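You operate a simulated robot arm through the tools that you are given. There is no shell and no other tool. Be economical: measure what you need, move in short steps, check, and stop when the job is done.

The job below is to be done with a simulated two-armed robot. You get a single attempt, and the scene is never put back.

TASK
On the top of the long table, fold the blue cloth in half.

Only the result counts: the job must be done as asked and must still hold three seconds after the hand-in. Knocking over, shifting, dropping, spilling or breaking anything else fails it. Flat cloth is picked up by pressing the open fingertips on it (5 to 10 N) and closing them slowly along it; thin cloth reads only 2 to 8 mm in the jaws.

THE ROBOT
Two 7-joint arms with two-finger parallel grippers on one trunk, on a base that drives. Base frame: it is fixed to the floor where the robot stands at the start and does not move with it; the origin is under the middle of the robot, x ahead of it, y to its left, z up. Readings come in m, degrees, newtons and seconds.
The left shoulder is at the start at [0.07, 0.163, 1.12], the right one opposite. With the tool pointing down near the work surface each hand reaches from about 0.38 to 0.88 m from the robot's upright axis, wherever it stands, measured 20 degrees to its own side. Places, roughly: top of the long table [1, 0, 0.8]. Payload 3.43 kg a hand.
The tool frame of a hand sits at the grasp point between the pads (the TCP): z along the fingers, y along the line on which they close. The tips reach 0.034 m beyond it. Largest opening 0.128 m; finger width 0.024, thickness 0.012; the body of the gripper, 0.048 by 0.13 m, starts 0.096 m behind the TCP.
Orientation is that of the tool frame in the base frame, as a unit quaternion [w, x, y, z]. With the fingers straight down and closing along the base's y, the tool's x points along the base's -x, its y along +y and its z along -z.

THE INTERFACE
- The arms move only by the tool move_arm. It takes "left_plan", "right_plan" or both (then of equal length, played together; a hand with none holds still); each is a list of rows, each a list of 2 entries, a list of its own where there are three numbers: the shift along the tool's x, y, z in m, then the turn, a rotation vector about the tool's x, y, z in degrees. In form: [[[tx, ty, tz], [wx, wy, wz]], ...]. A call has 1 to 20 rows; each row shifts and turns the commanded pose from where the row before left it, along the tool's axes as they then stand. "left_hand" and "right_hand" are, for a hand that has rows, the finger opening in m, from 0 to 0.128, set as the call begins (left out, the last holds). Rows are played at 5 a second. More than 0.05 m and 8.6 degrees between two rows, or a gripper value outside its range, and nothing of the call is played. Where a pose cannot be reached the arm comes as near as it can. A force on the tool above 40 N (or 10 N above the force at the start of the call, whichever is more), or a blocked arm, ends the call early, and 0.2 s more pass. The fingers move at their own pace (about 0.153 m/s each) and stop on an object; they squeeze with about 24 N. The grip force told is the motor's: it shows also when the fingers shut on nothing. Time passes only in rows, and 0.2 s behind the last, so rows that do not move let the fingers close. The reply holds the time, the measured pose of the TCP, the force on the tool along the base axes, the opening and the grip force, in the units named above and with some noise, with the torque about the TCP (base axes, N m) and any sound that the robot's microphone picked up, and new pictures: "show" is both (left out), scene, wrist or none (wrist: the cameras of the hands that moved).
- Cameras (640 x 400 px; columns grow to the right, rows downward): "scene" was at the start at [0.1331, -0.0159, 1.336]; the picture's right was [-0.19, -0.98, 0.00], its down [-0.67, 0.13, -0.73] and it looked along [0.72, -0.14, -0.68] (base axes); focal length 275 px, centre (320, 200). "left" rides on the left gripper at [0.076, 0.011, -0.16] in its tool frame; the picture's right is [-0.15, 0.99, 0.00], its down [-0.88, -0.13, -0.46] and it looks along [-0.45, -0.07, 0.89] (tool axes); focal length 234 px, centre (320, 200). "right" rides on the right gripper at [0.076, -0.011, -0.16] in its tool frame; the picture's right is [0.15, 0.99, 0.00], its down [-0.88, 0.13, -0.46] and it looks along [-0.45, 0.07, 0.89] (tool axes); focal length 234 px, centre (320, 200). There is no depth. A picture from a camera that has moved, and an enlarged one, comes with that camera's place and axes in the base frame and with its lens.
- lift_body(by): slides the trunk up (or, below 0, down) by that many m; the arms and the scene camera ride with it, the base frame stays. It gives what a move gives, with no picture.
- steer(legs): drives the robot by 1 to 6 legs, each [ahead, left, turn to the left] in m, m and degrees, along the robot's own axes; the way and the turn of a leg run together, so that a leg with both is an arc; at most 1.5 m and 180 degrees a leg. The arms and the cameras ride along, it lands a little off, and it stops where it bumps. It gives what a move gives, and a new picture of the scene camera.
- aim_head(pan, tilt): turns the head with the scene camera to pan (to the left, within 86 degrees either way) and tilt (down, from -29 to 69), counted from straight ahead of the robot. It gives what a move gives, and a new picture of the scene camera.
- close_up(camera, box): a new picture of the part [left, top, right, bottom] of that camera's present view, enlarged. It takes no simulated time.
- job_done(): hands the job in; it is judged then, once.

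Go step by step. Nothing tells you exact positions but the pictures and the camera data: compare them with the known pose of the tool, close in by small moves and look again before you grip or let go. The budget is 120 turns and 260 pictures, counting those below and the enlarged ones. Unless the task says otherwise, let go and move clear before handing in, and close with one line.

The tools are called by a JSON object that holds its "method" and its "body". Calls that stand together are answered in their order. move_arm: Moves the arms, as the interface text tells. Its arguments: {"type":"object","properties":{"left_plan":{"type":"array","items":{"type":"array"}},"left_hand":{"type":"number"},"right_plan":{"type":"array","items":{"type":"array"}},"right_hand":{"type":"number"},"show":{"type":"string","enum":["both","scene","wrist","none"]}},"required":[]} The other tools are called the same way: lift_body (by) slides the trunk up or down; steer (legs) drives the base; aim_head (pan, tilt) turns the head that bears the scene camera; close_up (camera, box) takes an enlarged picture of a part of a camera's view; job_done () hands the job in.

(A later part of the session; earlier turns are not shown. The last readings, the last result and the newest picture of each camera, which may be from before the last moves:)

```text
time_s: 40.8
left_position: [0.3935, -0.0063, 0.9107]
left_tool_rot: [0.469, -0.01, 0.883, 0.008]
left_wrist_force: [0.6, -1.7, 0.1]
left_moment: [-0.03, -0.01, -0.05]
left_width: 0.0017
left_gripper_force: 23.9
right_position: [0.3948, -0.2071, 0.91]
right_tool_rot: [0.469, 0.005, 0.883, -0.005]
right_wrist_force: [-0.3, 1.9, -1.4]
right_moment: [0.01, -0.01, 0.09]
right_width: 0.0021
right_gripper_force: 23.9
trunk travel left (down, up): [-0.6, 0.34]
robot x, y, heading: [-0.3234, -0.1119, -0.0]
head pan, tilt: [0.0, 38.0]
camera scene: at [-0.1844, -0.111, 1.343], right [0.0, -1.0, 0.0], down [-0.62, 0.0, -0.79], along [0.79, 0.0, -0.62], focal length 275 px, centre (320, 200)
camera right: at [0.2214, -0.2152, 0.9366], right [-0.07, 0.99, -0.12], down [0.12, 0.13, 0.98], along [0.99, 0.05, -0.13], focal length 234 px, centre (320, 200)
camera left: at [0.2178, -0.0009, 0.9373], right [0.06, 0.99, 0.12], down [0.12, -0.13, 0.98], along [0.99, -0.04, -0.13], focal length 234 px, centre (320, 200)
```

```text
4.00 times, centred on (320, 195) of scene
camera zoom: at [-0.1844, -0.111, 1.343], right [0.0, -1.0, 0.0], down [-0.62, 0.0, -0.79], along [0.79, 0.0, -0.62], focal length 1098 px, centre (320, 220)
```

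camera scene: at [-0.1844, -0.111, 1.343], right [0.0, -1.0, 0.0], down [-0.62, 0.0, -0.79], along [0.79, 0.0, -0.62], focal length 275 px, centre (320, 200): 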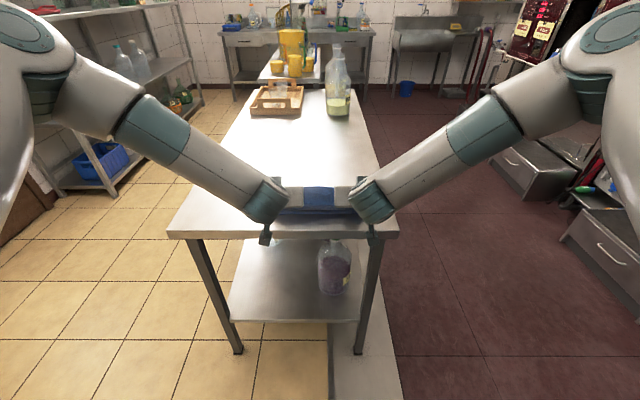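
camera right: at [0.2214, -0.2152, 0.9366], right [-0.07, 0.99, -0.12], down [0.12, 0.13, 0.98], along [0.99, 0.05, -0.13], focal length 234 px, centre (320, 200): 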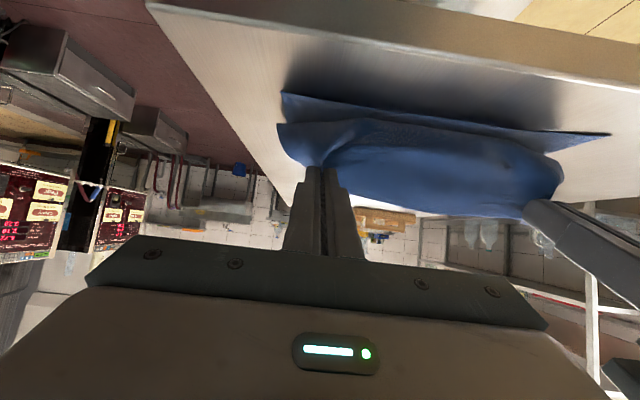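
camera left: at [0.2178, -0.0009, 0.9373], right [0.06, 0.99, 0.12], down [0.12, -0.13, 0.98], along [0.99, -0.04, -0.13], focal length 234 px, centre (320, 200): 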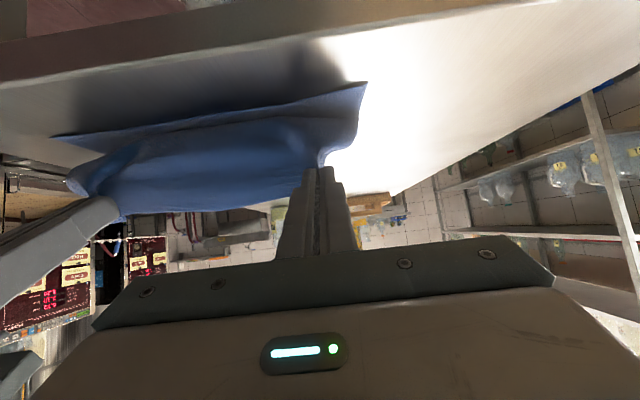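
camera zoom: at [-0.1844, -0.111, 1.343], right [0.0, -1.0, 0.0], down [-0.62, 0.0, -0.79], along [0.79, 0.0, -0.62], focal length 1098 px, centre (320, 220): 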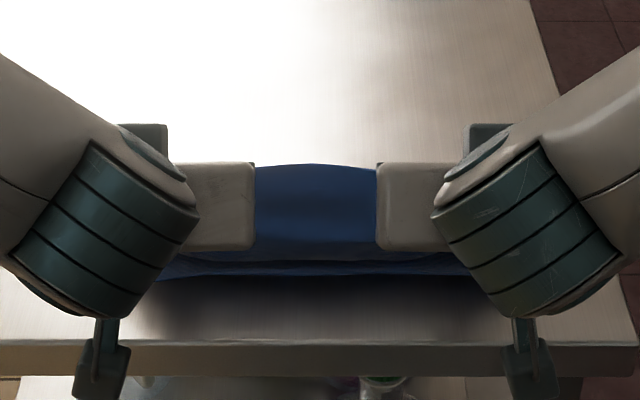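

Recovered: the hands are spaced properly again and the near edge hasn't moved. I'll pull the flap slightly towards the robot and let it drop from a few cm, so the held strip falls outward instead of curling.

{"method": "move_arm", "body": {"left_plan": [[[0.0074, 0, -0.0011], [0, 0, 0]], [[0.0074, 0, -0.0011], [0, 0, 0]], [[0, 0, 0], [0, 0, 0]], [[0, 0, 0], [0, 0, 0]]], "right_plan": [[[0.0074, 0, -0.0011], [0, 0, 0]], [[0.0074, 0, -0.0011], [0, 0, 0]], [[0, 0, 0], [0, 0, 0]], [[0, 0, 0], [0, 0, 0]]], "show": "wrist"}}

{"method": "close_up", "body": {"camera": "left", "box": [120, 60, 420, 240]}}

```text
time_s: 41.8
left_position: [0.3841, -0.007, 0.8995]
left_tool_rot: [0.469, -0.011, 0.883, 0.008]
left_wrist_force: [0.2, -2.3, -0.7]
left_moment: [-0.03, 0.0, -0.07]
left_width: 0.0017
left_gripper_force: 24.4
right_position: [0.3856, -0.208, 0.8991]
right_tool_rot: [0.469, 0.006, 0.883, -0.005]
right_wrist_force: [-0.1, 1.6, 0.3]
right_moment: [0.0, -0.02, 0.07]
right_width: 0.0024
right_gripper_force: 23.6
trunk travel left (down, up): [-0.6, 0.34]
robot x, y, heading: [-0.3197, -0.1095, 0.0]
head pan, tilt: [0.0, 38.0]
camera right: at [0.2112, -0.2154, 0.9257], right [-0.07, 0.99, -0.12], down [0.12, 0.13, 0.98], along [0.99, 0.05, -0.13], focal length 234 px, centre (320, 200)
camera left: at [0.2082, -0.0013, 0.9262], right [0.06, 0.99, 0.12], down [0.12, -0.13, 0.98], along [0.99, -0.04, -0.12], focal length 234 px, centre (320, 200)
```

right: 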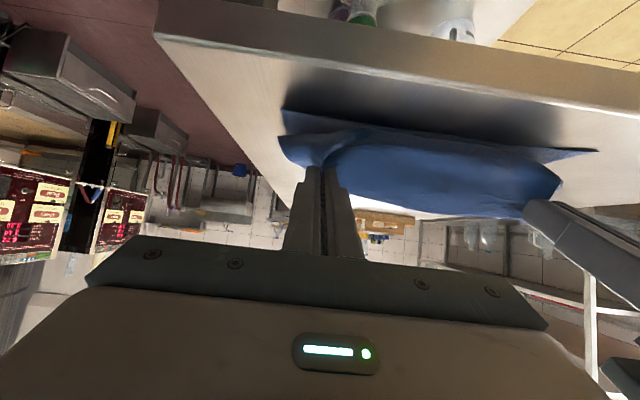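
left: 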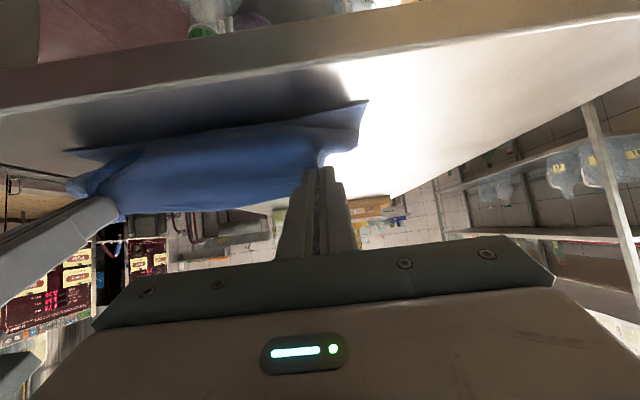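

```text
2.13 times, centred on (270, 150) of left
camera zoom: at [0.2082, -0.0013, 0.9262], right [0.06, 0.99, 0.12], down [0.12, -0.13, 0.98], along [0.99, -0.04, -0.12], focal length 500 px, centre (427, 307)
```

zoom: 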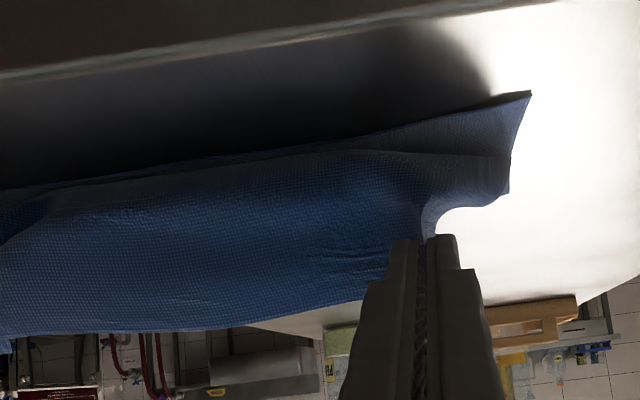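

The flap has ~3 cm of slack because the fold sits near x = 0.51. I'll pull the edge taut towards the robot so that it drops flat without curling, and correct the offset afterwards.

{"method": "move_arm", "body": {"left_plan": [[[0.0072, 0, -0.0072], [0, 0, 0]], [[0.0072, 0, -0.0072], [0, 0, 0]], [[0.0072, 0, -0.0072], [0, 0, 0]], [[0.005, 0, -0.005], [0, 0, 0]], [[0, 0, 0], [0, 0, 0]], [[0, 0, 0], [0, 0, 0]]], "right_plan": [[[0.0072, 0, -0.0072], [0, 0, 0]], [[0.0072, 0, -0.0072], [0, 0, 0]], [[0.0072, 0, -0.0072], [0, 0, 0]], [[0.005, 0, -0.005], [0, 0, 0]], [[0, 0, 0], [0, 0, 0]], [[0, 0, 0], [0, 0, 0]]], "show": "both"}}

{"method": "close_up", "body": {"camera": "scene", "box": [240, 145, 400, 245]}}

```text
time_s: 43.2
left_position: [0.3461, -0.0074, 0.8939]
left_tool_rot: [0.47, -0.011, 0.883, 0.008]
left_wrist_force: [0.3, -1.4, -0.3]
left_moment: [-0.01, 0.01, -0.06]
left_width: 0.002
left_gripper_force: 23.9
right_position: [0.3475, -0.2074, 0.8921]
right_tool_rot: [0.469, 0.006, 0.883, -0.005]
right_wrist_force: [-1.2, 0.6, -0.6]
right_moment: [0.03, 0.0, 0.05]
right_width: 0.0023
right_gripper_force: 23.9
trunk travel left (down, up): [-0.6, 0.34]
robot x, y, heading: [-0.3228, -0.1086, -0.0]
head pan, tilt: [0.0, 38.0]
camera scene: at [-0.1841, -0.111, 1.3429], right [0.0, -1.0, 0.0], down [-0.62, 0.0, -0.79], along [0.79, 0.0, -0.62], focal length 275 px, centre (320, 200)
camera right: at [0.174, -0.2144, 0.9185], right [-0.07, 0.99, -0.12], down [0.12, 0.13, 0.98], along [0.99, 0.05, -0.13], focal length 234 px, centre (320, 200)
camera left: at [0.1711, -0.0013, 0.9192], right [0.06, 0.99, 0.12], down [0.12, -0.13, 0.98], along [0.99, -0.04, -0.12], focal length 234 px, centre (320, 200)
```

scene: 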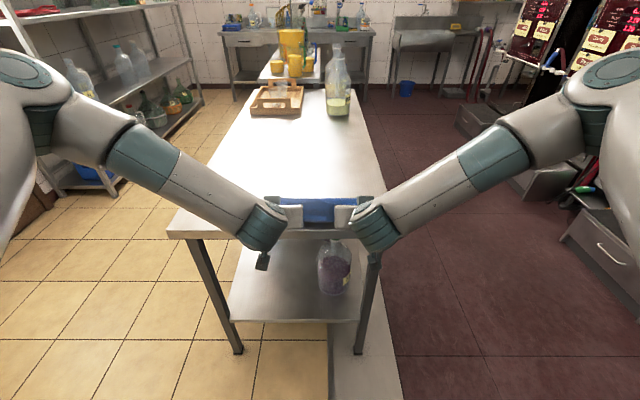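
right: 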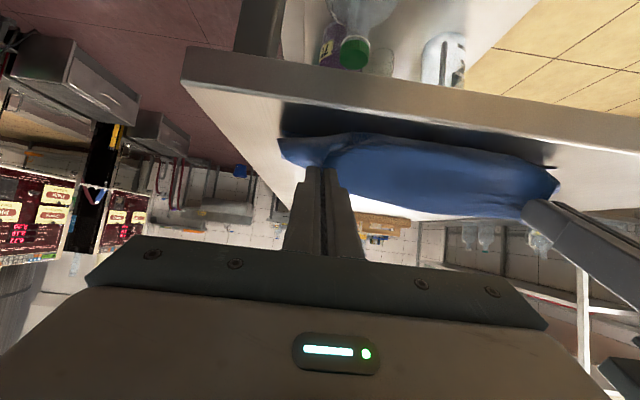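
left: 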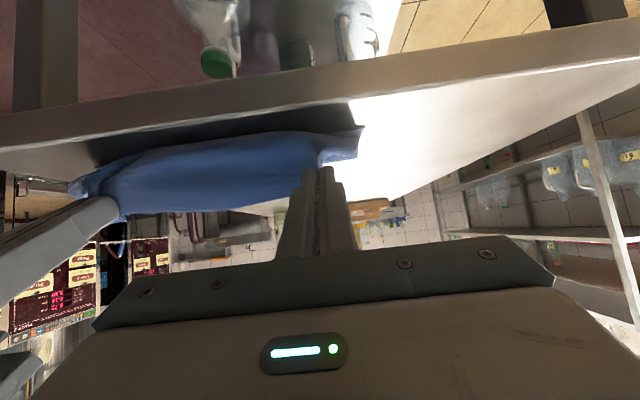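

```text
4.00 times, centred on (320, 195) of scene
camera zoom: at [-0.1841, -0.111, 1.3429], right [0.0, -1.0, 0.0], down [-0.62, 0.0, -0.79], along [0.79, 0.0, -0.62], focal length 1098 px, centre (320, 220)
```

zoom: 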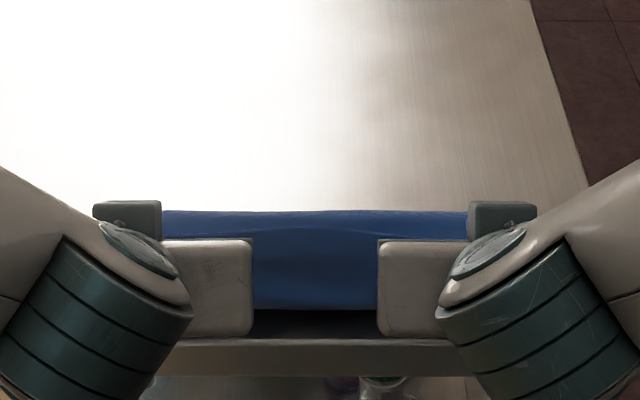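

Now I'll release here quickly and see how the edge falls.

{"method": "move_arm", "body": {"left_plan": [[[0, 0, 0], [0, 0, 0]], [[0, 0, 0], [0, 0, 0]], [[0, 0, 0], [0, 0, 0]], [[0, 0, 0], [0, 0, 0]]], "right_plan": [[[0, 0, 0], [0, 0, 0]], [[0, 0, 0], [0, 0, 0]], [[0, 0, 0], [0, 0, 0]], [[0, 0, 0], [0, 0, 0]]], "left_hand": 0.05, "right_hand": 0.05, "show": "wrist"}}

```text
time_s: 44.2
left_position: [0.3488, -0.0056, 0.8931]
left_tool_rot: [0.469, -0.011, 0.883, 0.008]
left_wrist_force: [0.7, -0.4, 0.7]
left_moment: [-0.03, 0.01, -0.02]
left_width: 0.05
left_gripper_force: 0.1
right_position: [0.3486, -0.2072, 0.8922]
right_tool_rot: [0.468, 0.006, 0.883, -0.005]
right_wrist_force: [0.6, 0.0, 0.0]
right_moment: [0.01, -0.02, 0.0]
right_width: 0.0502
right_gripper_force: 0.1
trunk travel left (down, up): [-0.6, 0.34]
robot x, y, heading: [-0.323, -0.1122, -0.3]
head pan, tilt: [0.0, 38.0]
camera right: at [0.174, -0.2143, 0.9186], right [-0.07, 0.99, -0.12], down [0.12, 0.13, 0.98], along [0.99, 0.05, -0.13], focal length 234 px, centre (320, 200)
camera left: at [0.1712, -0.0013, 0.9192], right [0.06, 0.99, 0.12], down [0.12, -0.13, 0.98], along [0.99, -0.04, -0.12], focal length 234 px, centre (320, 200)
```

right: 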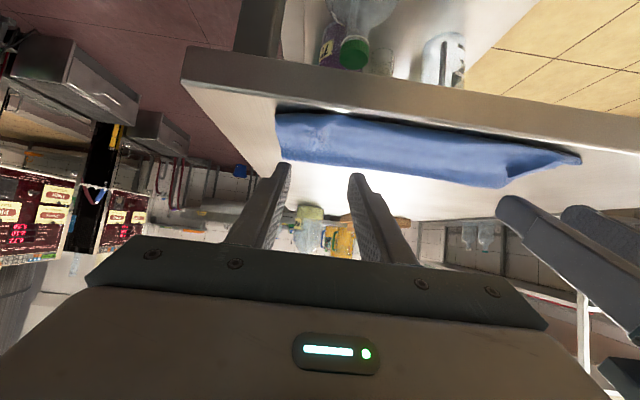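
left: 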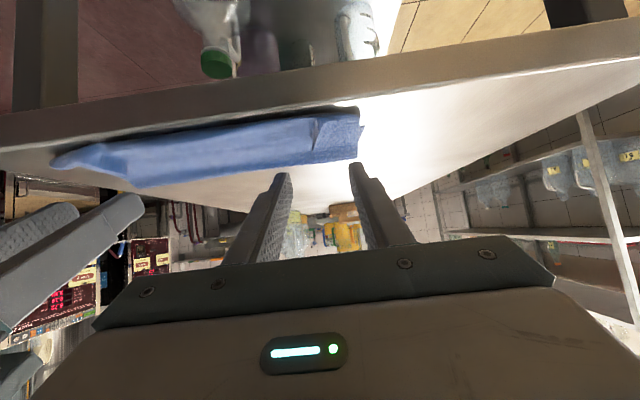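

{"method": "move_arm", "body": {"left_plan": [[[-0.0179, 0, -0.0272], [0, 0, 0]], [[-0.0179, 0, -0.0272], [0, 0, 0]], [[-0.0179, 0, -0.0272], [0, 0, 0]], [[-0.0179, 0, -0.0272], [0, 0, 0]], [[0, 0.045, 0], [0, 0, 0]], [[0, 0.045, 0], [0, 0, 0]], [[0, 0.045, 0], [0, 0, 0]], [[0, 0, 0], [0, 0, 0]]], "right_plan": [[[-0.0179, 0, -0.0272], [0, 0, 0]], [[-0.0179, 0, -0.0272], [0, 0, 0]], [[-0.0179, 0, -0.0272], [0, 0, 0]], [[-0.0179, 0, -0.0272], [0, 0, 0]], [[0, -0.045, 0], [0, 0, 0]], [[0, -0.045, 0], [0, 0, 0]], [[0, -0.045, 0], [0, 0, 0]], [[0, 0, 0], [0, 0, 0]]], "show": "scene"}}

{"method": "close_up", "body": {"camera": "scene", "box": [260, 185, 380, 260]}}

```text
time_s: 46.0
left_position: [0.2945, 0.1266, 1.0123]
left_tool_rot: [0.469, -0.009, 0.883, 0.007]
left_wrist_force: [-0.1, 0.9, -1.0]
left_moment: [0.01, 0.0, -0.04]
left_width: 0.0501
left_gripper_force: 0.0
right_position: [0.2966, -0.3409, 1.0131]
right_tool_rot: [0.469, 0.006, 0.883, -0.006]
right_wrist_force: [-0.7, -1.2, 0.6]
right_moment: [0.01, 0.01, 0.0]
right_width: 0.0497
right_gripper_force: 0.0
trunk travel left (down, up): [-0.6, 0.34]
robot x, y, heading: [-0.3234, -0.1134, 0.0]
head pan, tilt: [0.0, 38.0]
camera scene: at [-0.183, -0.1109, 1.3428], right [0.0, -1.0, 0.0], down [-0.62, 0.0, -0.79], along [0.79, 0.0, -0.62], focal length 275 px, centre (320, 200)
```

scene: 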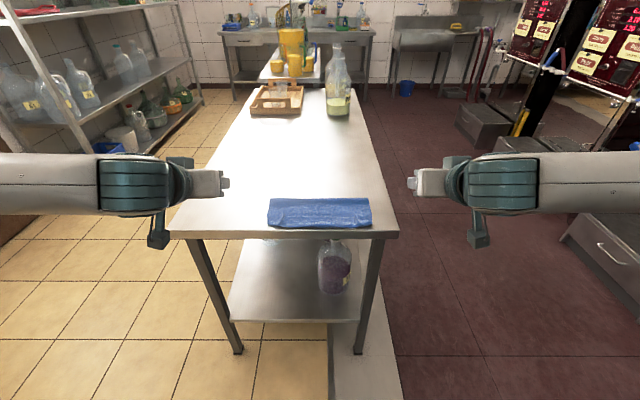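

```text
5.33 times, centred on (320, 222) of scene
camera zoom: at [-0.183, -0.1109, 1.3428], right [0.0, -1.0, 0.0], down [-0.62, 0.0, -0.79], along [0.79, 0.0, -0.62], focal length 1464 px, centre (320, 80)
```

zoom: 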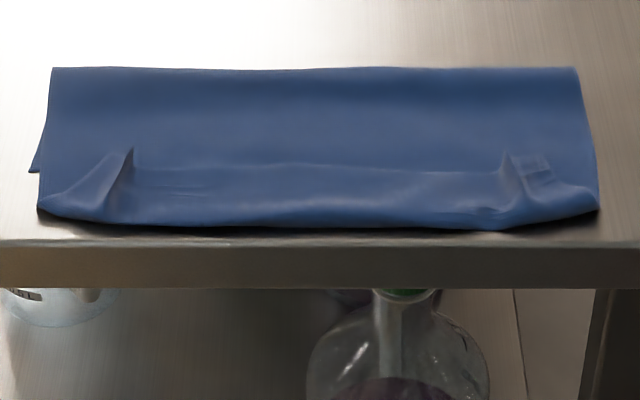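

The bottom layer is still in place (near edge at x ≈ 0.404), but the flap edge curled back ~4 cm again because the fingers held it too deep. I'll move a bit closer and regrip the ridges by only their last ~7 mm, so the cloth can pivot freely in the fingers.

{"method": "steer", "body": {"legs": [[0.1, 0, 0]]}}

{"method": "close_up", "body": {"camera": "scene", "box": [250, 195, 400, 289]}}

```text
time_s: 47.1
left_position: [0.3927, 0.1265, 1.0137]
left_tool_rot: [0.47, -0.01, 0.883, 0.007]
left_wrist_force: [0.3, 0.0, -0.8]
left_moment: [0.01, -0.01, 0.0]
left_width: 0.05
left_gripper_force: 0.0
right_position: [0.3954, -0.3414, 1.013]
right_tool_rot: [0.469, 0.007, 0.883, -0.005]
right_wrist_force: [0.8, 0.2, 0.3]
right_moment: [0.0, 0.0, 0.0]
right_width: 0.0499
right_gripper_force: 0.1
trunk travel left (down, up): [-0.6, 0.34]
robot x, y, heading: [-0.2235, -0.1121, 0.2]
head pan, tilt: [0.0, 38.0]
camera scene: at [-0.0849, -0.1109, 1.3429], right [0.0, -1.0, 0.0], down [-0.62, 0.0, -0.79], along [0.79, 0.0, -0.62], focal length 275 px, centre (320, 200)
```

scene: 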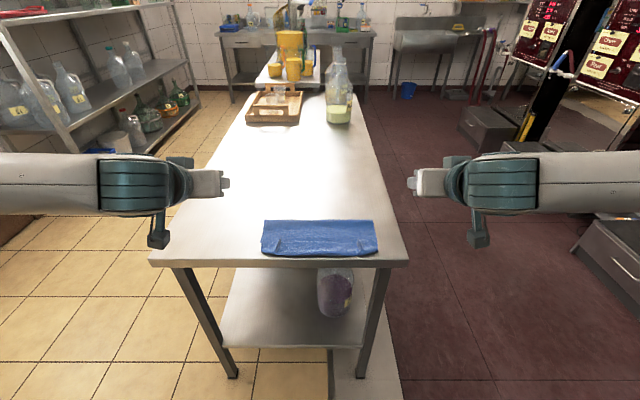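

```text
4.26 times, centred on (325, 242) of scene
camera zoom: at [-0.0849, -0.1109, 1.3429], right [0.0, -1.0, 0.0], down [-0.62, 0.0, -0.79], along [0.79, 0.0, -0.62], focal length 1168 px, centre (299, 21)
```

zoom: 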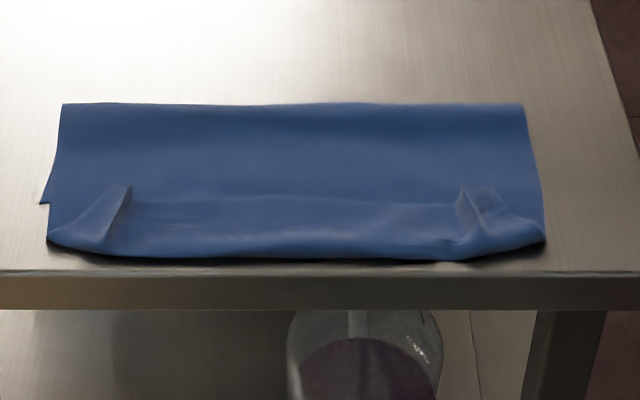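

{"method": "move_arm", "body": {"left_plan": [[[0, 0, 0], [0, 8, 0]], [[0, 0, 0], [0, 8, 0]], [[0, 0, 0], [0, 8, 0]], [[0, 0, 0], [0, 8, 0]], [[0, 0, 0], [0, 8, 0]], [[0, 0, 0], [0, 8, 0]], [[0, 0, 0], [0, 8, 0]], [[-0.003, -0.0344, 0.0285], [0, 0, 0]], [[-0.003, -0.0344, 0.0285], [0, 0, 0]], [[-0.003, -0.0344, 0.0285], [0, 0, 0]], [[-0.003, -0.0344, 0.0285], [0, 0, 0]], [[0, 0, 0], [0, 0, 0]]], "right_plan": [[[0, 0, 0], [0, 8, 0]], [[0, 0, 0], [0, 8, 0]], [[0, 0, 0], [0, 8, 0]], [[0, 0, 0], [0, 8, 0]], [[0, 0, 0], [0, 8, 0]], [[0, 0, 0], [0, 8, 0]], [[0, 0, 0], [0, 8, 0]], [[-0.0021, 0.0336, 0.0283], [0, 0, 0]], [[-0.0021, 0.0336, 0.0283], [0, 0, 0]], [[-0.0021, 0.0336, 0.0283], [0, 0, 0]], [[-0.0021, 0.0336, 0.0283], [0, 0, 0]], [[0, 0, 0], [0, 0, 0]]], "left_hand": 0.036, "right_hand": 0.036, "show": "none"}}

{"method": "close_up", "body": {"camera": "left", "box": [220, 90, 420, 215]}}

{"method": "close_up", "body": {"camera": "right", "box": [220, 90, 420, 215]}}

```text
time_s: 49.7
left_position: [0.4076, -0.0113, 0.8987]
left_tool_rot: [0.0, -0.012, 1.0, 0.001]
left_wrist_force: [0.0, 0.2, 0.8]
left_moment: [-0.01, 0.01, -0.03]
left_width: 0.0359
left_gripper_force: 0.0
right_position: [0.4032, -0.2074, 0.9003]
right_tool_rot: [0.0, 0.009, 1.0, -0.001]
right_wrist_force: [-0.5, 0.0, 0.8]
right_moment: [0.03, -0.03, 0.01]
right_width: 0.0362
right_gripper_force: 0.1
trunk travel left (down, up): [-0.6, 0.34]
robot x, y, heading: [-0.2218, -0.1102, 0.2]
head pan, tilt: [0.0, 38.0]
```

```text
3.20 times, centred on (320, 152) of left
camera zoom: at [0.3296, -0.0037, 1.0587], right [0.12, 0.99, 0.0], down [0.88, -0.11, 0.46], along [0.45, -0.05, -0.89], focal length 749 px, centre (320, 352)
```

zoom: 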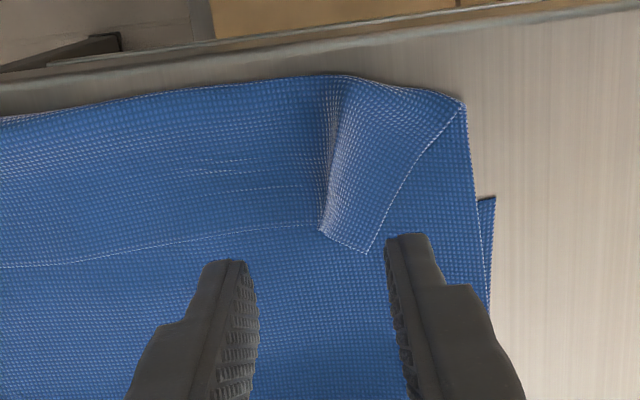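

```text
3.20 times, centred on (320, 152) of right
camera zoom: at [0.329, -0.2153, 1.0594], right [-0.13, 0.99, 0.0], down [0.88, 0.12, 0.45], along [0.45, 0.06, -0.89], focal length 749 px, centre (320, 352)
```

zoom: 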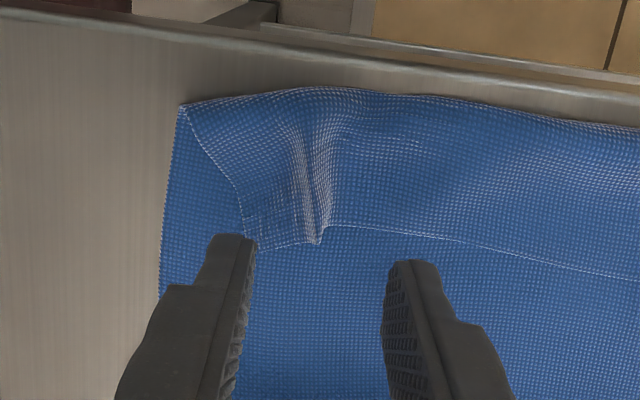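

{"method": "move_arm", "body": {"left_plan": [[[0, 0.004, 0.008], [0, 0, 0]], [[0, 0, 0.01], [0, 0, 0]], [[0, 0, 0.01], [0, 0, 0]], [[0, 0, 0], [0, 0, 0]]], "right_plan": [[[-0.003, 0, 0.008], [0, 0, 0]], [[0, 0, 0.01], [0, 0, 0]], [[0, 0, 0.01], [0, 0, 0]], [[0, 0, 0], [0, 0, 0]]], "show": "none"}}

{"method": "close_up", "body": {"camera": "left", "box": [220, 90, 420, 215]}}

{"method": "close_up", "body": {"camera": "right", "box": [220, 90, 420, 215]}}

{"method": "close_up", "body": {"camera": "scene", "box": [255, 185, 385, 266]}}

```text
time_s: 50.7
left_position: [0.4074, -0.0071, 0.8709]
left_tool_rot: [0.0, -0.013, 1.0, 0.002]
left_wrist_force: [0.9, 0.2, -0.6]
left_moment: [0.01, -0.02, -0.01]
left_width: 0.0359
left_gripper_force: 0.1
right_position: [0.4078, -0.2073, 0.8711]
right_tool_rot: [-0.001, 0.009, 1.0, -0.003]
right_wrist_force: [0.4, 0.4, -0.1]
right_moment: [0.01, -0.01, 0.0]
right_width: 0.0361
right_gripper_force: 0.0
trunk travel left (down, up): [-0.6, 0.34]
robot x, y, heading: [-0.2247, -0.1099, 0.4]
head pan, tilt: [0.0, 38.0]
```

```text
3.20 times, centred on (320, 152) of left
camera zoom: at [0.3302, 0.0006, 1.03], right [0.12, 0.99, 0.0], down [0.88, -0.11, 0.46], along [0.45, -0.05, -0.89], focal length 749 px, centre (320, 352)
```

zoom: 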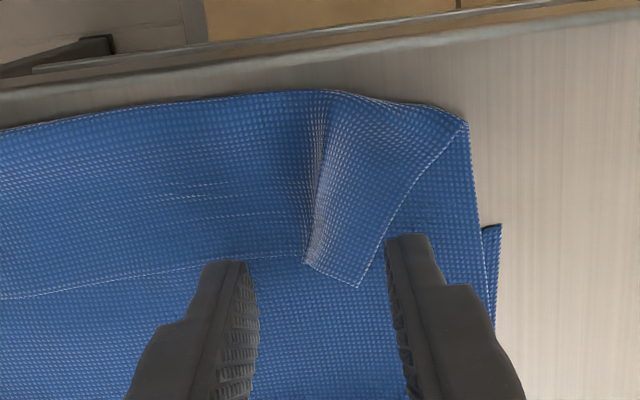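

```text
3.20 times, centred on (320, 152) of right
camera zoom: at [0.3324, -0.2158, 1.0312], right [-0.13, 0.99, 0.0], down [0.88, 0.12, 0.45], along [0.45, 0.06, -0.89], focal length 749 px, centre (320, 352)
```

zoom: 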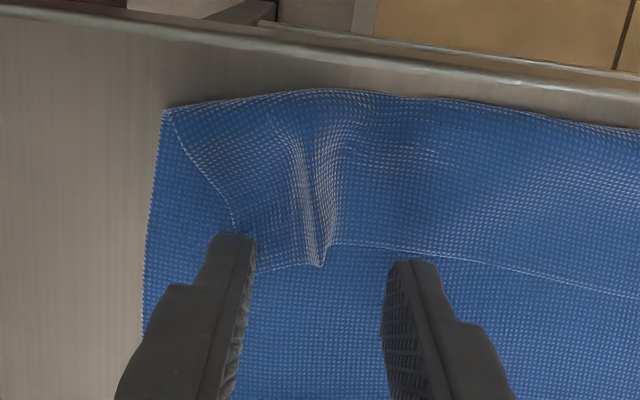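

```text
4.92 times, centred on (320, 226) of scene
camera zoom: at [-0.0858, -0.1109, 1.343], right [0.0, -1.0, 0.0], down [-0.62, 0.0, -0.79], along [0.79, 0.0, -0.62], focal length 1352 px, centre (320, 74)
```

zoom: 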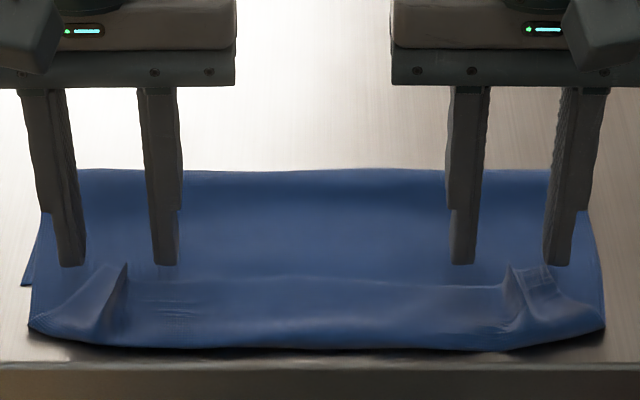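

{"method": "move_arm", "body": {"left_plan": [[[0, 0, 0.005], [0, 0, 0]], [[0, 0, 0.005], [0, 0, 0]], [[0, 0, 0], [0, 0, 0]]], "right_plan": [[[0, 0, 0.005], [0, 0, 0]], [[0, 0, 0.005], [0, 0, 0]], [[0, 0, 0], [0, 0, 0]]], "left_hand": 0.026, "right_hand": 0.026, "show": "none"}}

{"method": "close_up", "body": {"camera": "left", "box": [240, 110, 400, 210]}}

{"method": "close_up", "body": {"camera": "right", "box": [240, 110, 400, 210]}}

```text
time_s: 51.5
left_position: [0.408, -0.0061, 0.8601]
left_tool_rot: [0.0, -0.011, 1.0, 0.001]
left_wrist_force: [-0.8, -0.3, -0.2]
left_moment: [0.01, -0.02, -0.04]
left_width: 0.0261
left_gripper_force: 0.0
right_position: [0.4073, -0.207, 0.8618]
right_tool_rot: [-0.001, 0.008, 1.0, -0.002]
right_wrist_force: [-0.6, -0.5, 0.0]
right_moment: [0.04, 0.02, 0.05]
right_width: 0.026
right_gripper_force: 0.2
trunk travel left (down, up): [-0.6, 0.34]
robot x, y, heading: [-0.2216, -0.1109, 0.1]
head pan, tilt: [0.0, 38.0]
```

```text
4.00 times, centred on (320, 160) of left
camera zoom: at [0.3303, 0.0006, 1.0202], right [0.12, 0.99, 0.0], down [0.88, -0.11, 0.45], along [0.45, -0.05, -0.89], focal length 937 px, centre (320, 360)
```

zoom: 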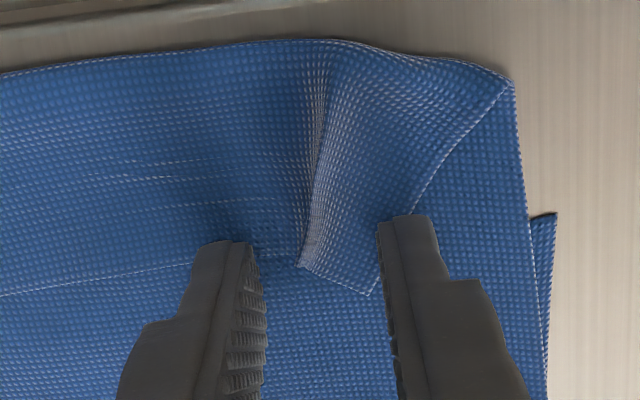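

```text
4.00 times, centred on (320, 160) of right
camera zoom: at [0.3328, -0.2163, 1.0212], right [-0.13, 0.99, 0.0], down [0.88, 0.12, 0.45], along [0.45, 0.06, -0.89], focal length 937 px, centre (320, 360)
```

zoom: 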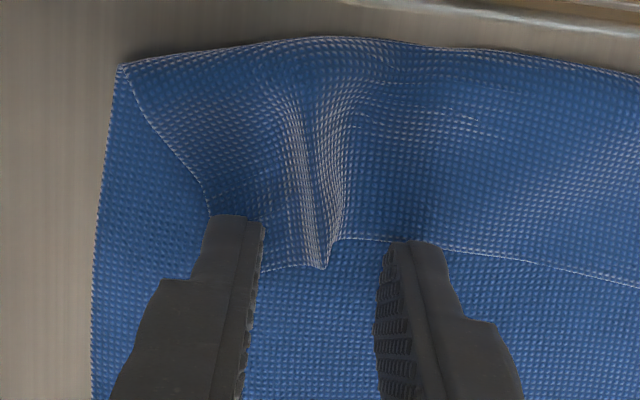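

The overlap looks like 5–8 mm. I'll go slightly lower and close slowly.

{"method": "move_arm", "body": {"left_plan": [[[0, 0, 0.002], [0, 0, 0]], [[0, 0, 0], [0, 0, 0]]], "right_plan": [[[0, 0, 0.003], [0, 0, 0]], [[0, 0, 0], [0, 0, 0]]], "left_hand": 0.016, "right_hand": 0.016, "show": "none"}}

{"method": "move_arm", "body": {"left_plan": [[[0, 0, 0], [0, 0, 0]], [[0, 0, 0], [0, 0, 0]]], "right_plan": [[[0, 0, 0], [0, 0, 0]], [[0, 0, 0], [0, 0, 0]]], "left_hand": 0.008, "right_hand": 0.008, "show": "none"}}

{"method": "move_arm", "body": {"left_plan": [[[0, 0, 0], [0, 0, 0]], [[0, 0, 0], [0, 0, 0]], [[0, 0, 0], [0, 0, 0]]], "right_plan": [[[0, 0, 0], [0, 0, 0]], [[0, 0, 0], [0, 0, 0]], [[0, 0, 0], [0, 0, 0]]], "left_hand": 0, "right_hand": 0, "show": "none"}}

{"method": "close_up", "body": {"camera": "left", "box": [240, 110, 400, 210]}}

{"method": "close_up", "body": {"camera": "right", "box": [240, 110, 400, 210]}}

```text
time_s: 52.1
left_position: [0.4072, -0.0061, 0.8588]
left_tool_rot: [-0.001, -0.012, 1.0, 0.002]
left_wrist_force: [0.2, 0.5, -0.2]
left_moment: [0.01, 0.06, 0.0]
left_width: 0.0161
left_gripper_force: 0.0
right_position: [0.4081, -0.2081, 0.8583]
right_tool_rot: [-0.001, 0.009, 1.0, -0.002]
right_wrist_force: [0.8, 0.0, -0.1]
right_moment: [-0.02, -0.02, 0.01]
right_width: 0.0159
right_gripper_force: 0.2
trunk travel left (down, up): [-0.6, 0.34]
robot x, y, heading: [-0.2238, -0.1135, 0.0]
head pan, tilt: [0.0, 38.0]
```

```text
time_s: 52.7
left_position: [0.4074, -0.0065, 0.8576]
left_tool_rot: [0.0, -0.013, 1.0, 0.002]
left_wrist_force: [-0.3, -0.1, -0.1]
left_moment: [0.03, 0.02, 0.03]
left_width: 0.0079
left_gripper_force: 0.1
right_position: [0.4073, -0.2078, 0.8577]
right_tool_rot: [-0.001, 0.008, 1.0, -0.002]
right_wrist_force: [-0.6, -0.3, 0.2]
right_moment: [-0.01, 0.01, 0.01]
right_width: 0.0076
right_gripper_force: 0.0
trunk travel left (down, up): [-0.6, 0.34]
robot x, y, heading: [-0.2265, -0.1105, -0.0]
head pan, tilt: [0.0, 38.0]
```

```text
time_s: 53.5
left_position: [0.4076, -0.0064, 0.8578]
left_tool_rot: [0.0, -0.011, 1.0, 0.002]
left_wrist_force: [-0.1, -0.5, -0.1]
left_moment: [-0.01, 0.02, -0.03]
left_width: 0.002
left_gripper_force: 23.5
right_position: [0.4078, -0.2077, 0.8578]
right_tool_rot: [-0.001, 0.009, 1.0, -0.001]
right_wrist_force: [0.3, -0.3, -0.8]
right_moment: [0.03, 0.01, 0.01]
right_width: 0.0018
right_gripper_force: 23.6
trunk travel left (down, up): [-0.6, 0.34]
robot x, y, heading: [-0.2236, -0.1107, 0.2]
head pan, tilt: [0.0, 38.0]
```

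```text
4.00 times, centred on (320, 160) of left
camera zoom: at [0.3304, 0.0007, 1.0181], right [0.12, 0.99, 0.0], down [0.88, -0.11, 0.45], along [0.45, -0.05, -0.89], focal length 937 px, centre (320, 360)
```

zoom: 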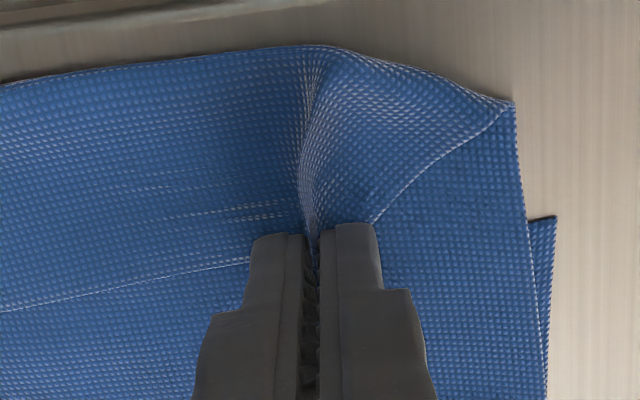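

```text
4.00 times, centred on (320, 160) of right
camera zoom: at [0.333, -0.2163, 1.0182], right [-0.13, 0.99, 0.0], down [0.88, 0.12, 0.45], along [0.45, 0.06, -0.89], focal length 937 px, centre (320, 360)
```

zoom: 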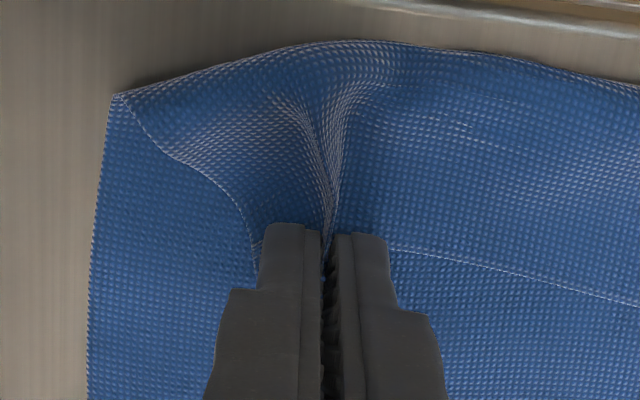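

Both edges are pinched shallowly. I'll lift and carry up past the fold line to flatten the lower layer out to x ≈ 0.535.

{"method": "move_arm", "body": {"left_plan": [[[0, 0, -0.02], [0, 0, 0]], [[0, 0, -0.02], [0, 0, 0]], [[-0.0178, 0, -0.0102], [0, 0, 0]], [[-0.0178, 0, -0.0102], [0, 0, 0]], [[-0.0178, 0, -0.0102], [0, 0, 0]], [[-0.0178, 0, -0.0102], [0, 0, 0]], [[-0.0178, 0, -0.0102], [0, 0, 0]], [[-0.0178, 0, -0.0102], [0, 0, 0]], [[-0.0178, 0, -0.0102], [0, 0, 0]], [[-0.0178, 0, -0.0102], [0, 0, 0]], [[0, 0, 0], [0, 0, 0]], [[0, 0, 0], [0, 0, 0]]], "right_plan": [[[0, 0, -0.02], [0, 0, 0]], [[0, 0, -0.02], [0, 0, 0]], [[-0.0178, 0, -0.0102], [0, 0, 0]], [[-0.0178, 0, -0.0102], [0, 0, 0]], [[-0.0178, 0, -0.0102], [0, 0, 0]], [[-0.0178, 0, -0.0102], [0, 0, 0]], [[-0.0178, 0, -0.0102], [0, 0, 0]], [[-0.0178, 0, -0.0102], [0, 0, 0]], [[-0.0178, 0, -0.0102], [0, 0, 0]], [[-0.0178, 0, -0.0102], [0, 0, 0]], [[0, 0, 0], [0, 0, 0]], [[0, 0, 0], [0, 0, 0]]], "show": "both"}}

{"method": "close_up", "body": {"camera": "scene", "box": [240, 150, 400, 250]}}

```text
time_s: 56.1
left_position: [0.5507, -0.0036, 0.9805]
left_tool_rot: [0.0, -0.013, 1.0, 0.001]
left_wrist_force: [-0.2, -4.1, -0.4]
left_moment: [-0.16, 0.0, 0.07]
left_width: 0.002
left_gripper_force: 23.7
right_position: [0.5505, -0.2094, 0.9803]
right_tool_rot: [-0.001, 0.009, 1.0, -0.002]
right_wrist_force: [0.6, 3.2, -0.5]
right_moment: [0.16, 0.05, -0.07]
right_width: 0.002
right_gripper_force: 24.0
trunk travel left (down, up): [-0.6, 0.34]
robot x, y, heading: [-0.2253, -0.1115, 0.3]
head pan, tilt: [0.0, 38.0]
camera scene: at [-0.0854, -0.1109, 1.3429], right [0.0, -1.0, 0.0], down [-0.62, 0.0, -0.79], along [0.79, 0.0, -0.62], focal length 275 px, centre (320, 200)
camera right: at [0.4757, -0.2179, 1.1403], right [-0.13, 0.99, 0.0], down [0.88, 0.12, 0.45], along [0.45, 0.06, -0.89], focal length 234 px, centre (320, 200)
camera left: at [0.4729, 0.0038, 1.1404], right [0.12, 0.99, 0.0], down [0.88, -0.11, 0.45], along [0.45, -0.05, -0.89], focal length 234 px, centre (320, 200)
```

scene: 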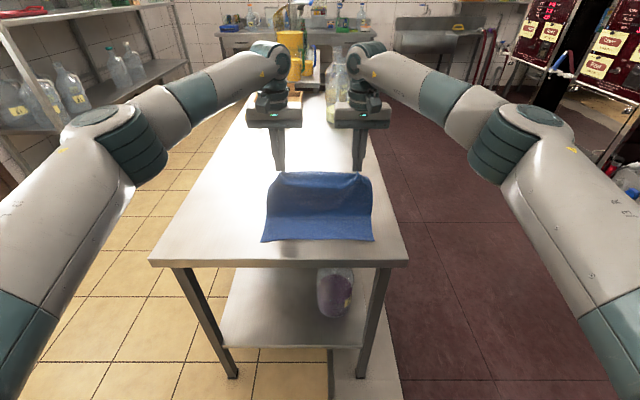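
right: 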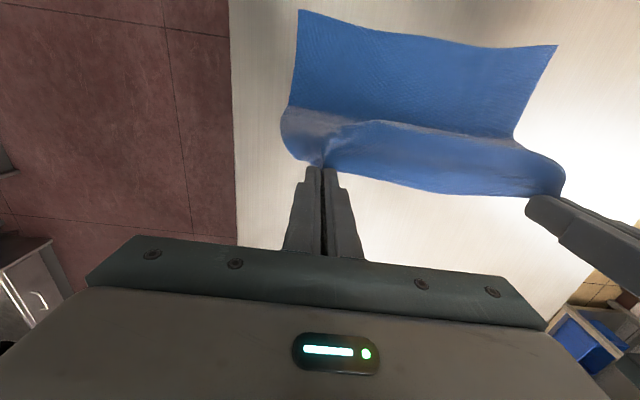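
left: 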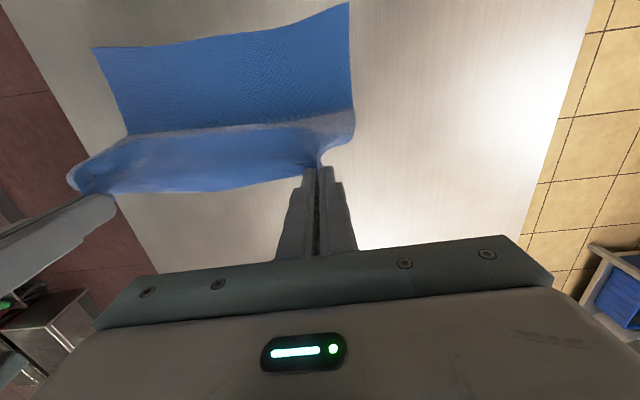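

```text
4.00 times, centred on (320, 200) of scene
camera zoom: at [-0.0854, -0.1109, 1.3429], right [0.0, -1.0, 0.0], down [-0.62, 0.0, -0.79], along [0.79, 0.0, -0.62], focal length 1098 px, centre (320, 200)
```

zoom: 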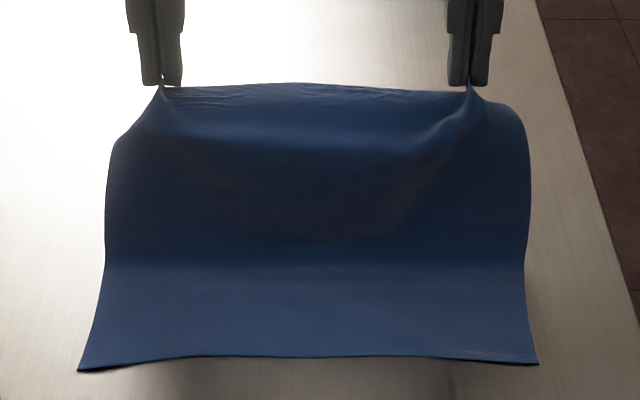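

The lower layer hasn't moved. I'll stretch slightly further out, then swing the edge over to the near side with the hands upright, letting the cloth pivot in the fingers.

{"method": "move_arm", "body": {"left_plan": [[[-0.014, -0.001, 0.002], [0, 0, 0]], [[-0.014, 0, 0.002], [0, 0, 0]], [[0, 0, 0], [0, 0, 0]], [[0.0215, 0, -0.003], [0, 0, 0]], [[0.0215, 0, -0.003], [0, 0, 0]], [[0.022, 0, 0.004], [0, 0, 0]], [[0.022, 0, 0.004], [0, 0, 0]], [[0.019, 0, 0.011], [0, 0, 0]], [[0.019, 0, 0.011], [0, 0, 0]], [[0.0145, 0, 0.017], [0, 0, 0]], [[0.0145, 0, 0.017], [0, 0, 0]], [[0.0065, 0, 0.0155], [0, 0, 0]], [[0, 0, 0], [0, 0, 0]]], "right_plan": [[[-0.014, 0.001, 0.002], [0, 0, 0]], [[-0.014, 0, 0.002], [0, 0, 0]], [[0, 0, 0], [0, 0, 0]], [[0.0215, 0, -0.003], [0, 0, 0]], [[0.0215, 0, -0.003], [0, 0, 0]], [[0.022, 0, 0.004], [0, 0, 0]], [[0.022, 0, 0.004], [0, 0, 0]], [[0.019, 0, 0.011], [0, 0, 0]], [[0.019, 0, 0.011], [0, 0, 0]], [[0.0145, 0, 0.017], [0, 0, 0]], [[0.0145, 0, 0.017], [0, 0, 0]], [[0.0065, 0, 0.0155], [0, 0, 0]], [[0, 0, 0], [0, 0, 0]]], "show": "both"}}

{"method": "close_up", "body": {"camera": "scene", "box": [240, 170, 400, 270]}}

{"method": "close_up", "body": {"camera": "left", "box": [120, 60, 420, 240]}}

```text
time_s: 58.9
left_position: [0.4176, -0.0067, 0.9023]
left_tool_rot: [0.0, -0.012, 1.0, 0.002]
left_wrist_force: [0.1, -0.5, -0.7]
left_moment: [-0.03, 0.02, 0.0]
left_width: 0.002
left_gripper_force: 23.9
right_position: [0.4172, -0.2064, 0.9025]
right_tool_rot: [0.0, 0.008, 1.0, -0.002]
right_wrist_force: [-0.1, 0.0, 0.2]
right_moment: [-0.02, 0.0, 0.01]
right_width: 0.0021
right_gripper_force: 24.0
trunk travel left (down, up): [-0.6, 0.34]
robot x, y, heading: [-0.2218, -0.1091, -0.0]
head pan, tilt: [0.0, 38.0]
camera scene: at [-0.0857, -0.111, 1.343], right [0.0, -1.0, 0.0], down [-0.62, 0.0, -0.79], along [0.79, 0.0, -0.62], focal length 275 px, centre (320, 200)
camera right: at [0.3427, -0.2152, 1.0623], right [-0.13, 0.99, 0.0], down [0.88, 0.12, 0.45], along [0.45, 0.06, -0.89], focal length 234 px, centre (320, 200)
camera left: at [0.3401, 0.0001, 1.0628], right [0.12, 0.99, 0.0], down [0.88, -0.11, 0.46], along [0.45, -0.05, -0.89], focal length 234 px, centre (320, 200)
```

scene: 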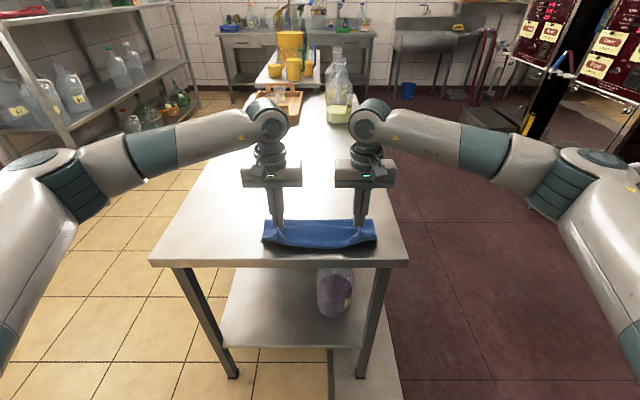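
right: 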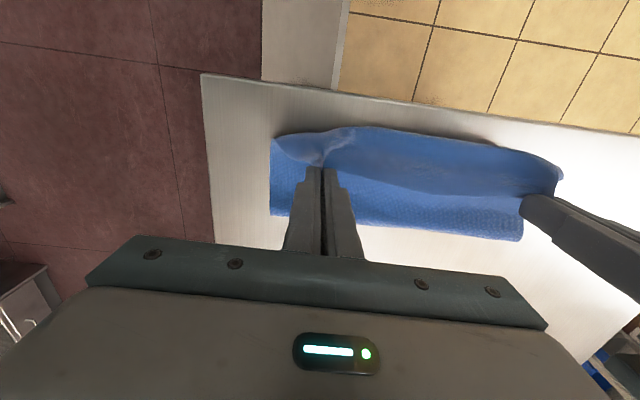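
left: 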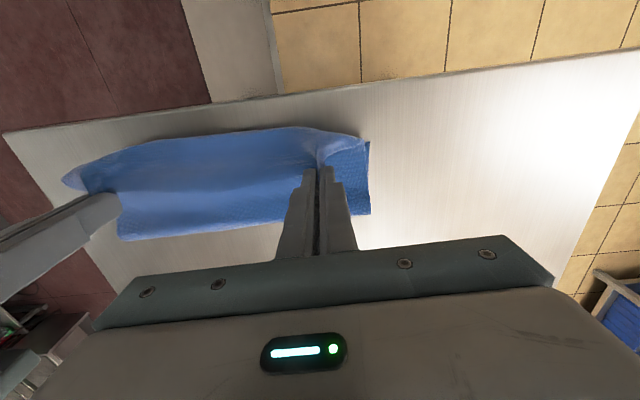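

```text
4.00 times, centred on (320, 220) of scene
camera zoom: at [-0.0857, -0.111, 1.343], right [0.0, -1.0, 0.0], down [-0.62, 0.0, -0.79], along [0.79, 0.0, -0.62], focal length 1098 px, centre (320, 120)
```

zoom: 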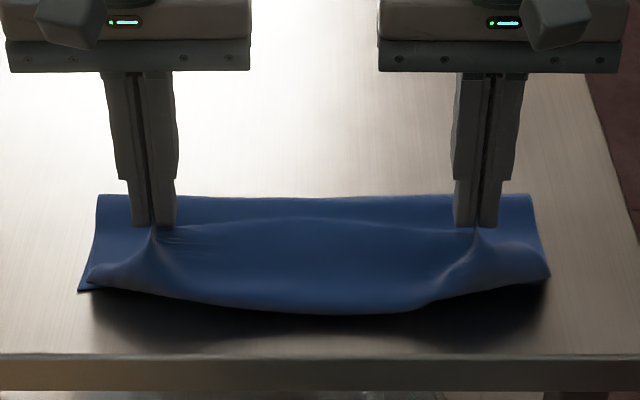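

```text
2.13 times, centred on (270, 150) of left
camera zoom: at [0.3401, 0.0001, 1.0628], right [0.12, 0.99, 0.0], down [0.88, -0.11, 0.46], along [0.45, -0.05, -0.89], focal length 500 px, centre (427, 307)
```

zoom: 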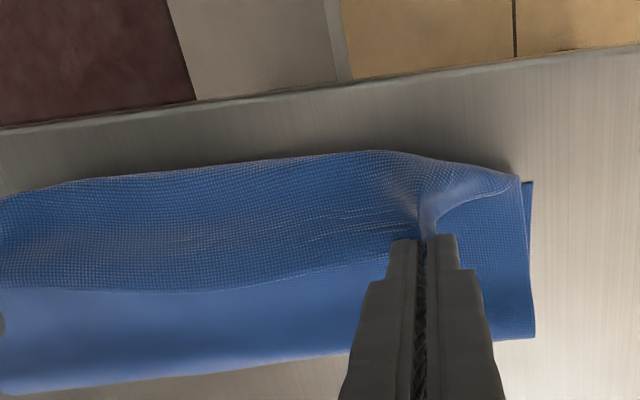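

The pinch keeps forcing the edge to roll because the ridge was made on what becomes the underside. New plan: pull the edge flat past the near side so nothing is curled, release, then re-pinch it from its new upper side and lay it at the right place.

{"method": "move_arm", "body": {"left_plan": [[[0.0215, 0, 0.003], [0, 0, 0]], [[0.0215, 0, 0.003], [0, 0, 0]], [[0.0215, 0, 0.006], [0, 0, 0]], [[0.015, 0, 0.008], [0, 0, 0]], [[0, 0, 0.004], [0, 0, 0]], [[0, 0, 0], [0, 0, 0]]], "right_plan": [[[0.0215, 0, 0.003], [0, 0, 0]], [[0.0215, 0, 0.003], [0, 0, 0]], [[0.0215, 0, 0.006], [0, 0, 0]], [[0.015, 0, 0.008], [0, 0, 0]], [[0, 0, 0.004], [0, 0, 0]], [[0, 0, 0], [0, 0, 0]]], "show": "wrist"}}

{"method": "close_up", "body": {"camera": "scene", "box": [240, 185, 400, 285]}}

```text
time_s: 60.3
left_position: [0.3362, -0.0084, 0.8794]
left_tool_rot: [-0.001, -0.012, 1.0, 0.002]
left_wrist_force: [0.4, -0.2, -0.7]
left_moment: [0.01, 0.0, 0.03]
left_width: 0.002
left_gripper_force: 23.8
right_position: [0.3392, -0.206, 0.8798]
right_tool_rot: [-0.002, 0.009, 1.0, -0.003]
right_wrist_force: [-0.5, 1.3, 0.0]
right_moment: [-0.03, 0.03, 0.02]
right_width: 0.0019
right_gripper_force: 23.7
trunk travel left (down, up): [-0.6, 0.34]
robot x, y, heading: [-0.2231, -0.1115, 0.3]
head pan, tilt: [0.0, 38.0]
camera right: at [0.2632, -0.2142, 1.0391], right [-0.13, 0.99, 0.0], down [0.88, 0.12, 0.45], along [0.45, 0.06, -0.89], focal length 234 px, centre (320, 200)
camera left: at [0.2601, -0.0016, 1.0386], right [0.12, 0.99, 0.0], down [0.88, -0.11, 0.46], along [0.45, -0.05, -0.89], focal length 234 px, centre (320, 200)
```

right: 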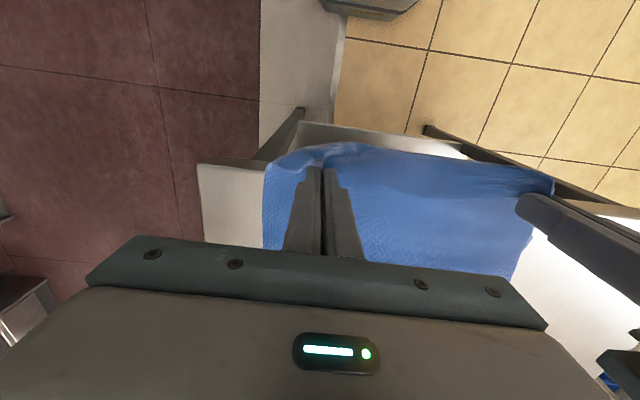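
left: 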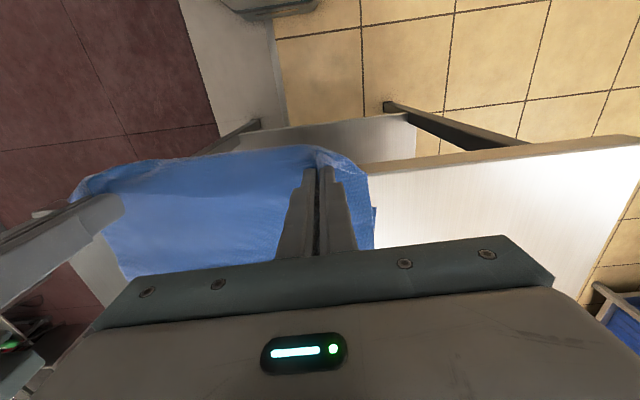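

```text
4.00 times, centred on (320, 235) of scene
camera zoom: at [-0.0857, -0.1109, 1.343], right [0.0, -1.0, 0.0], down [-0.62, 0.0, -0.79], along [0.79, 0.0, -0.62], focal length 1098 px, centre (320, 60)
```

zoom: 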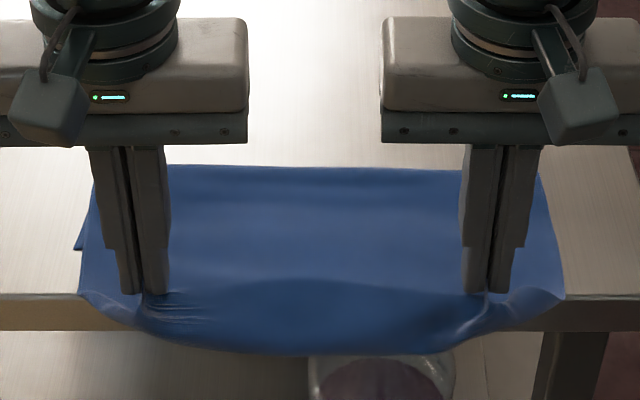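

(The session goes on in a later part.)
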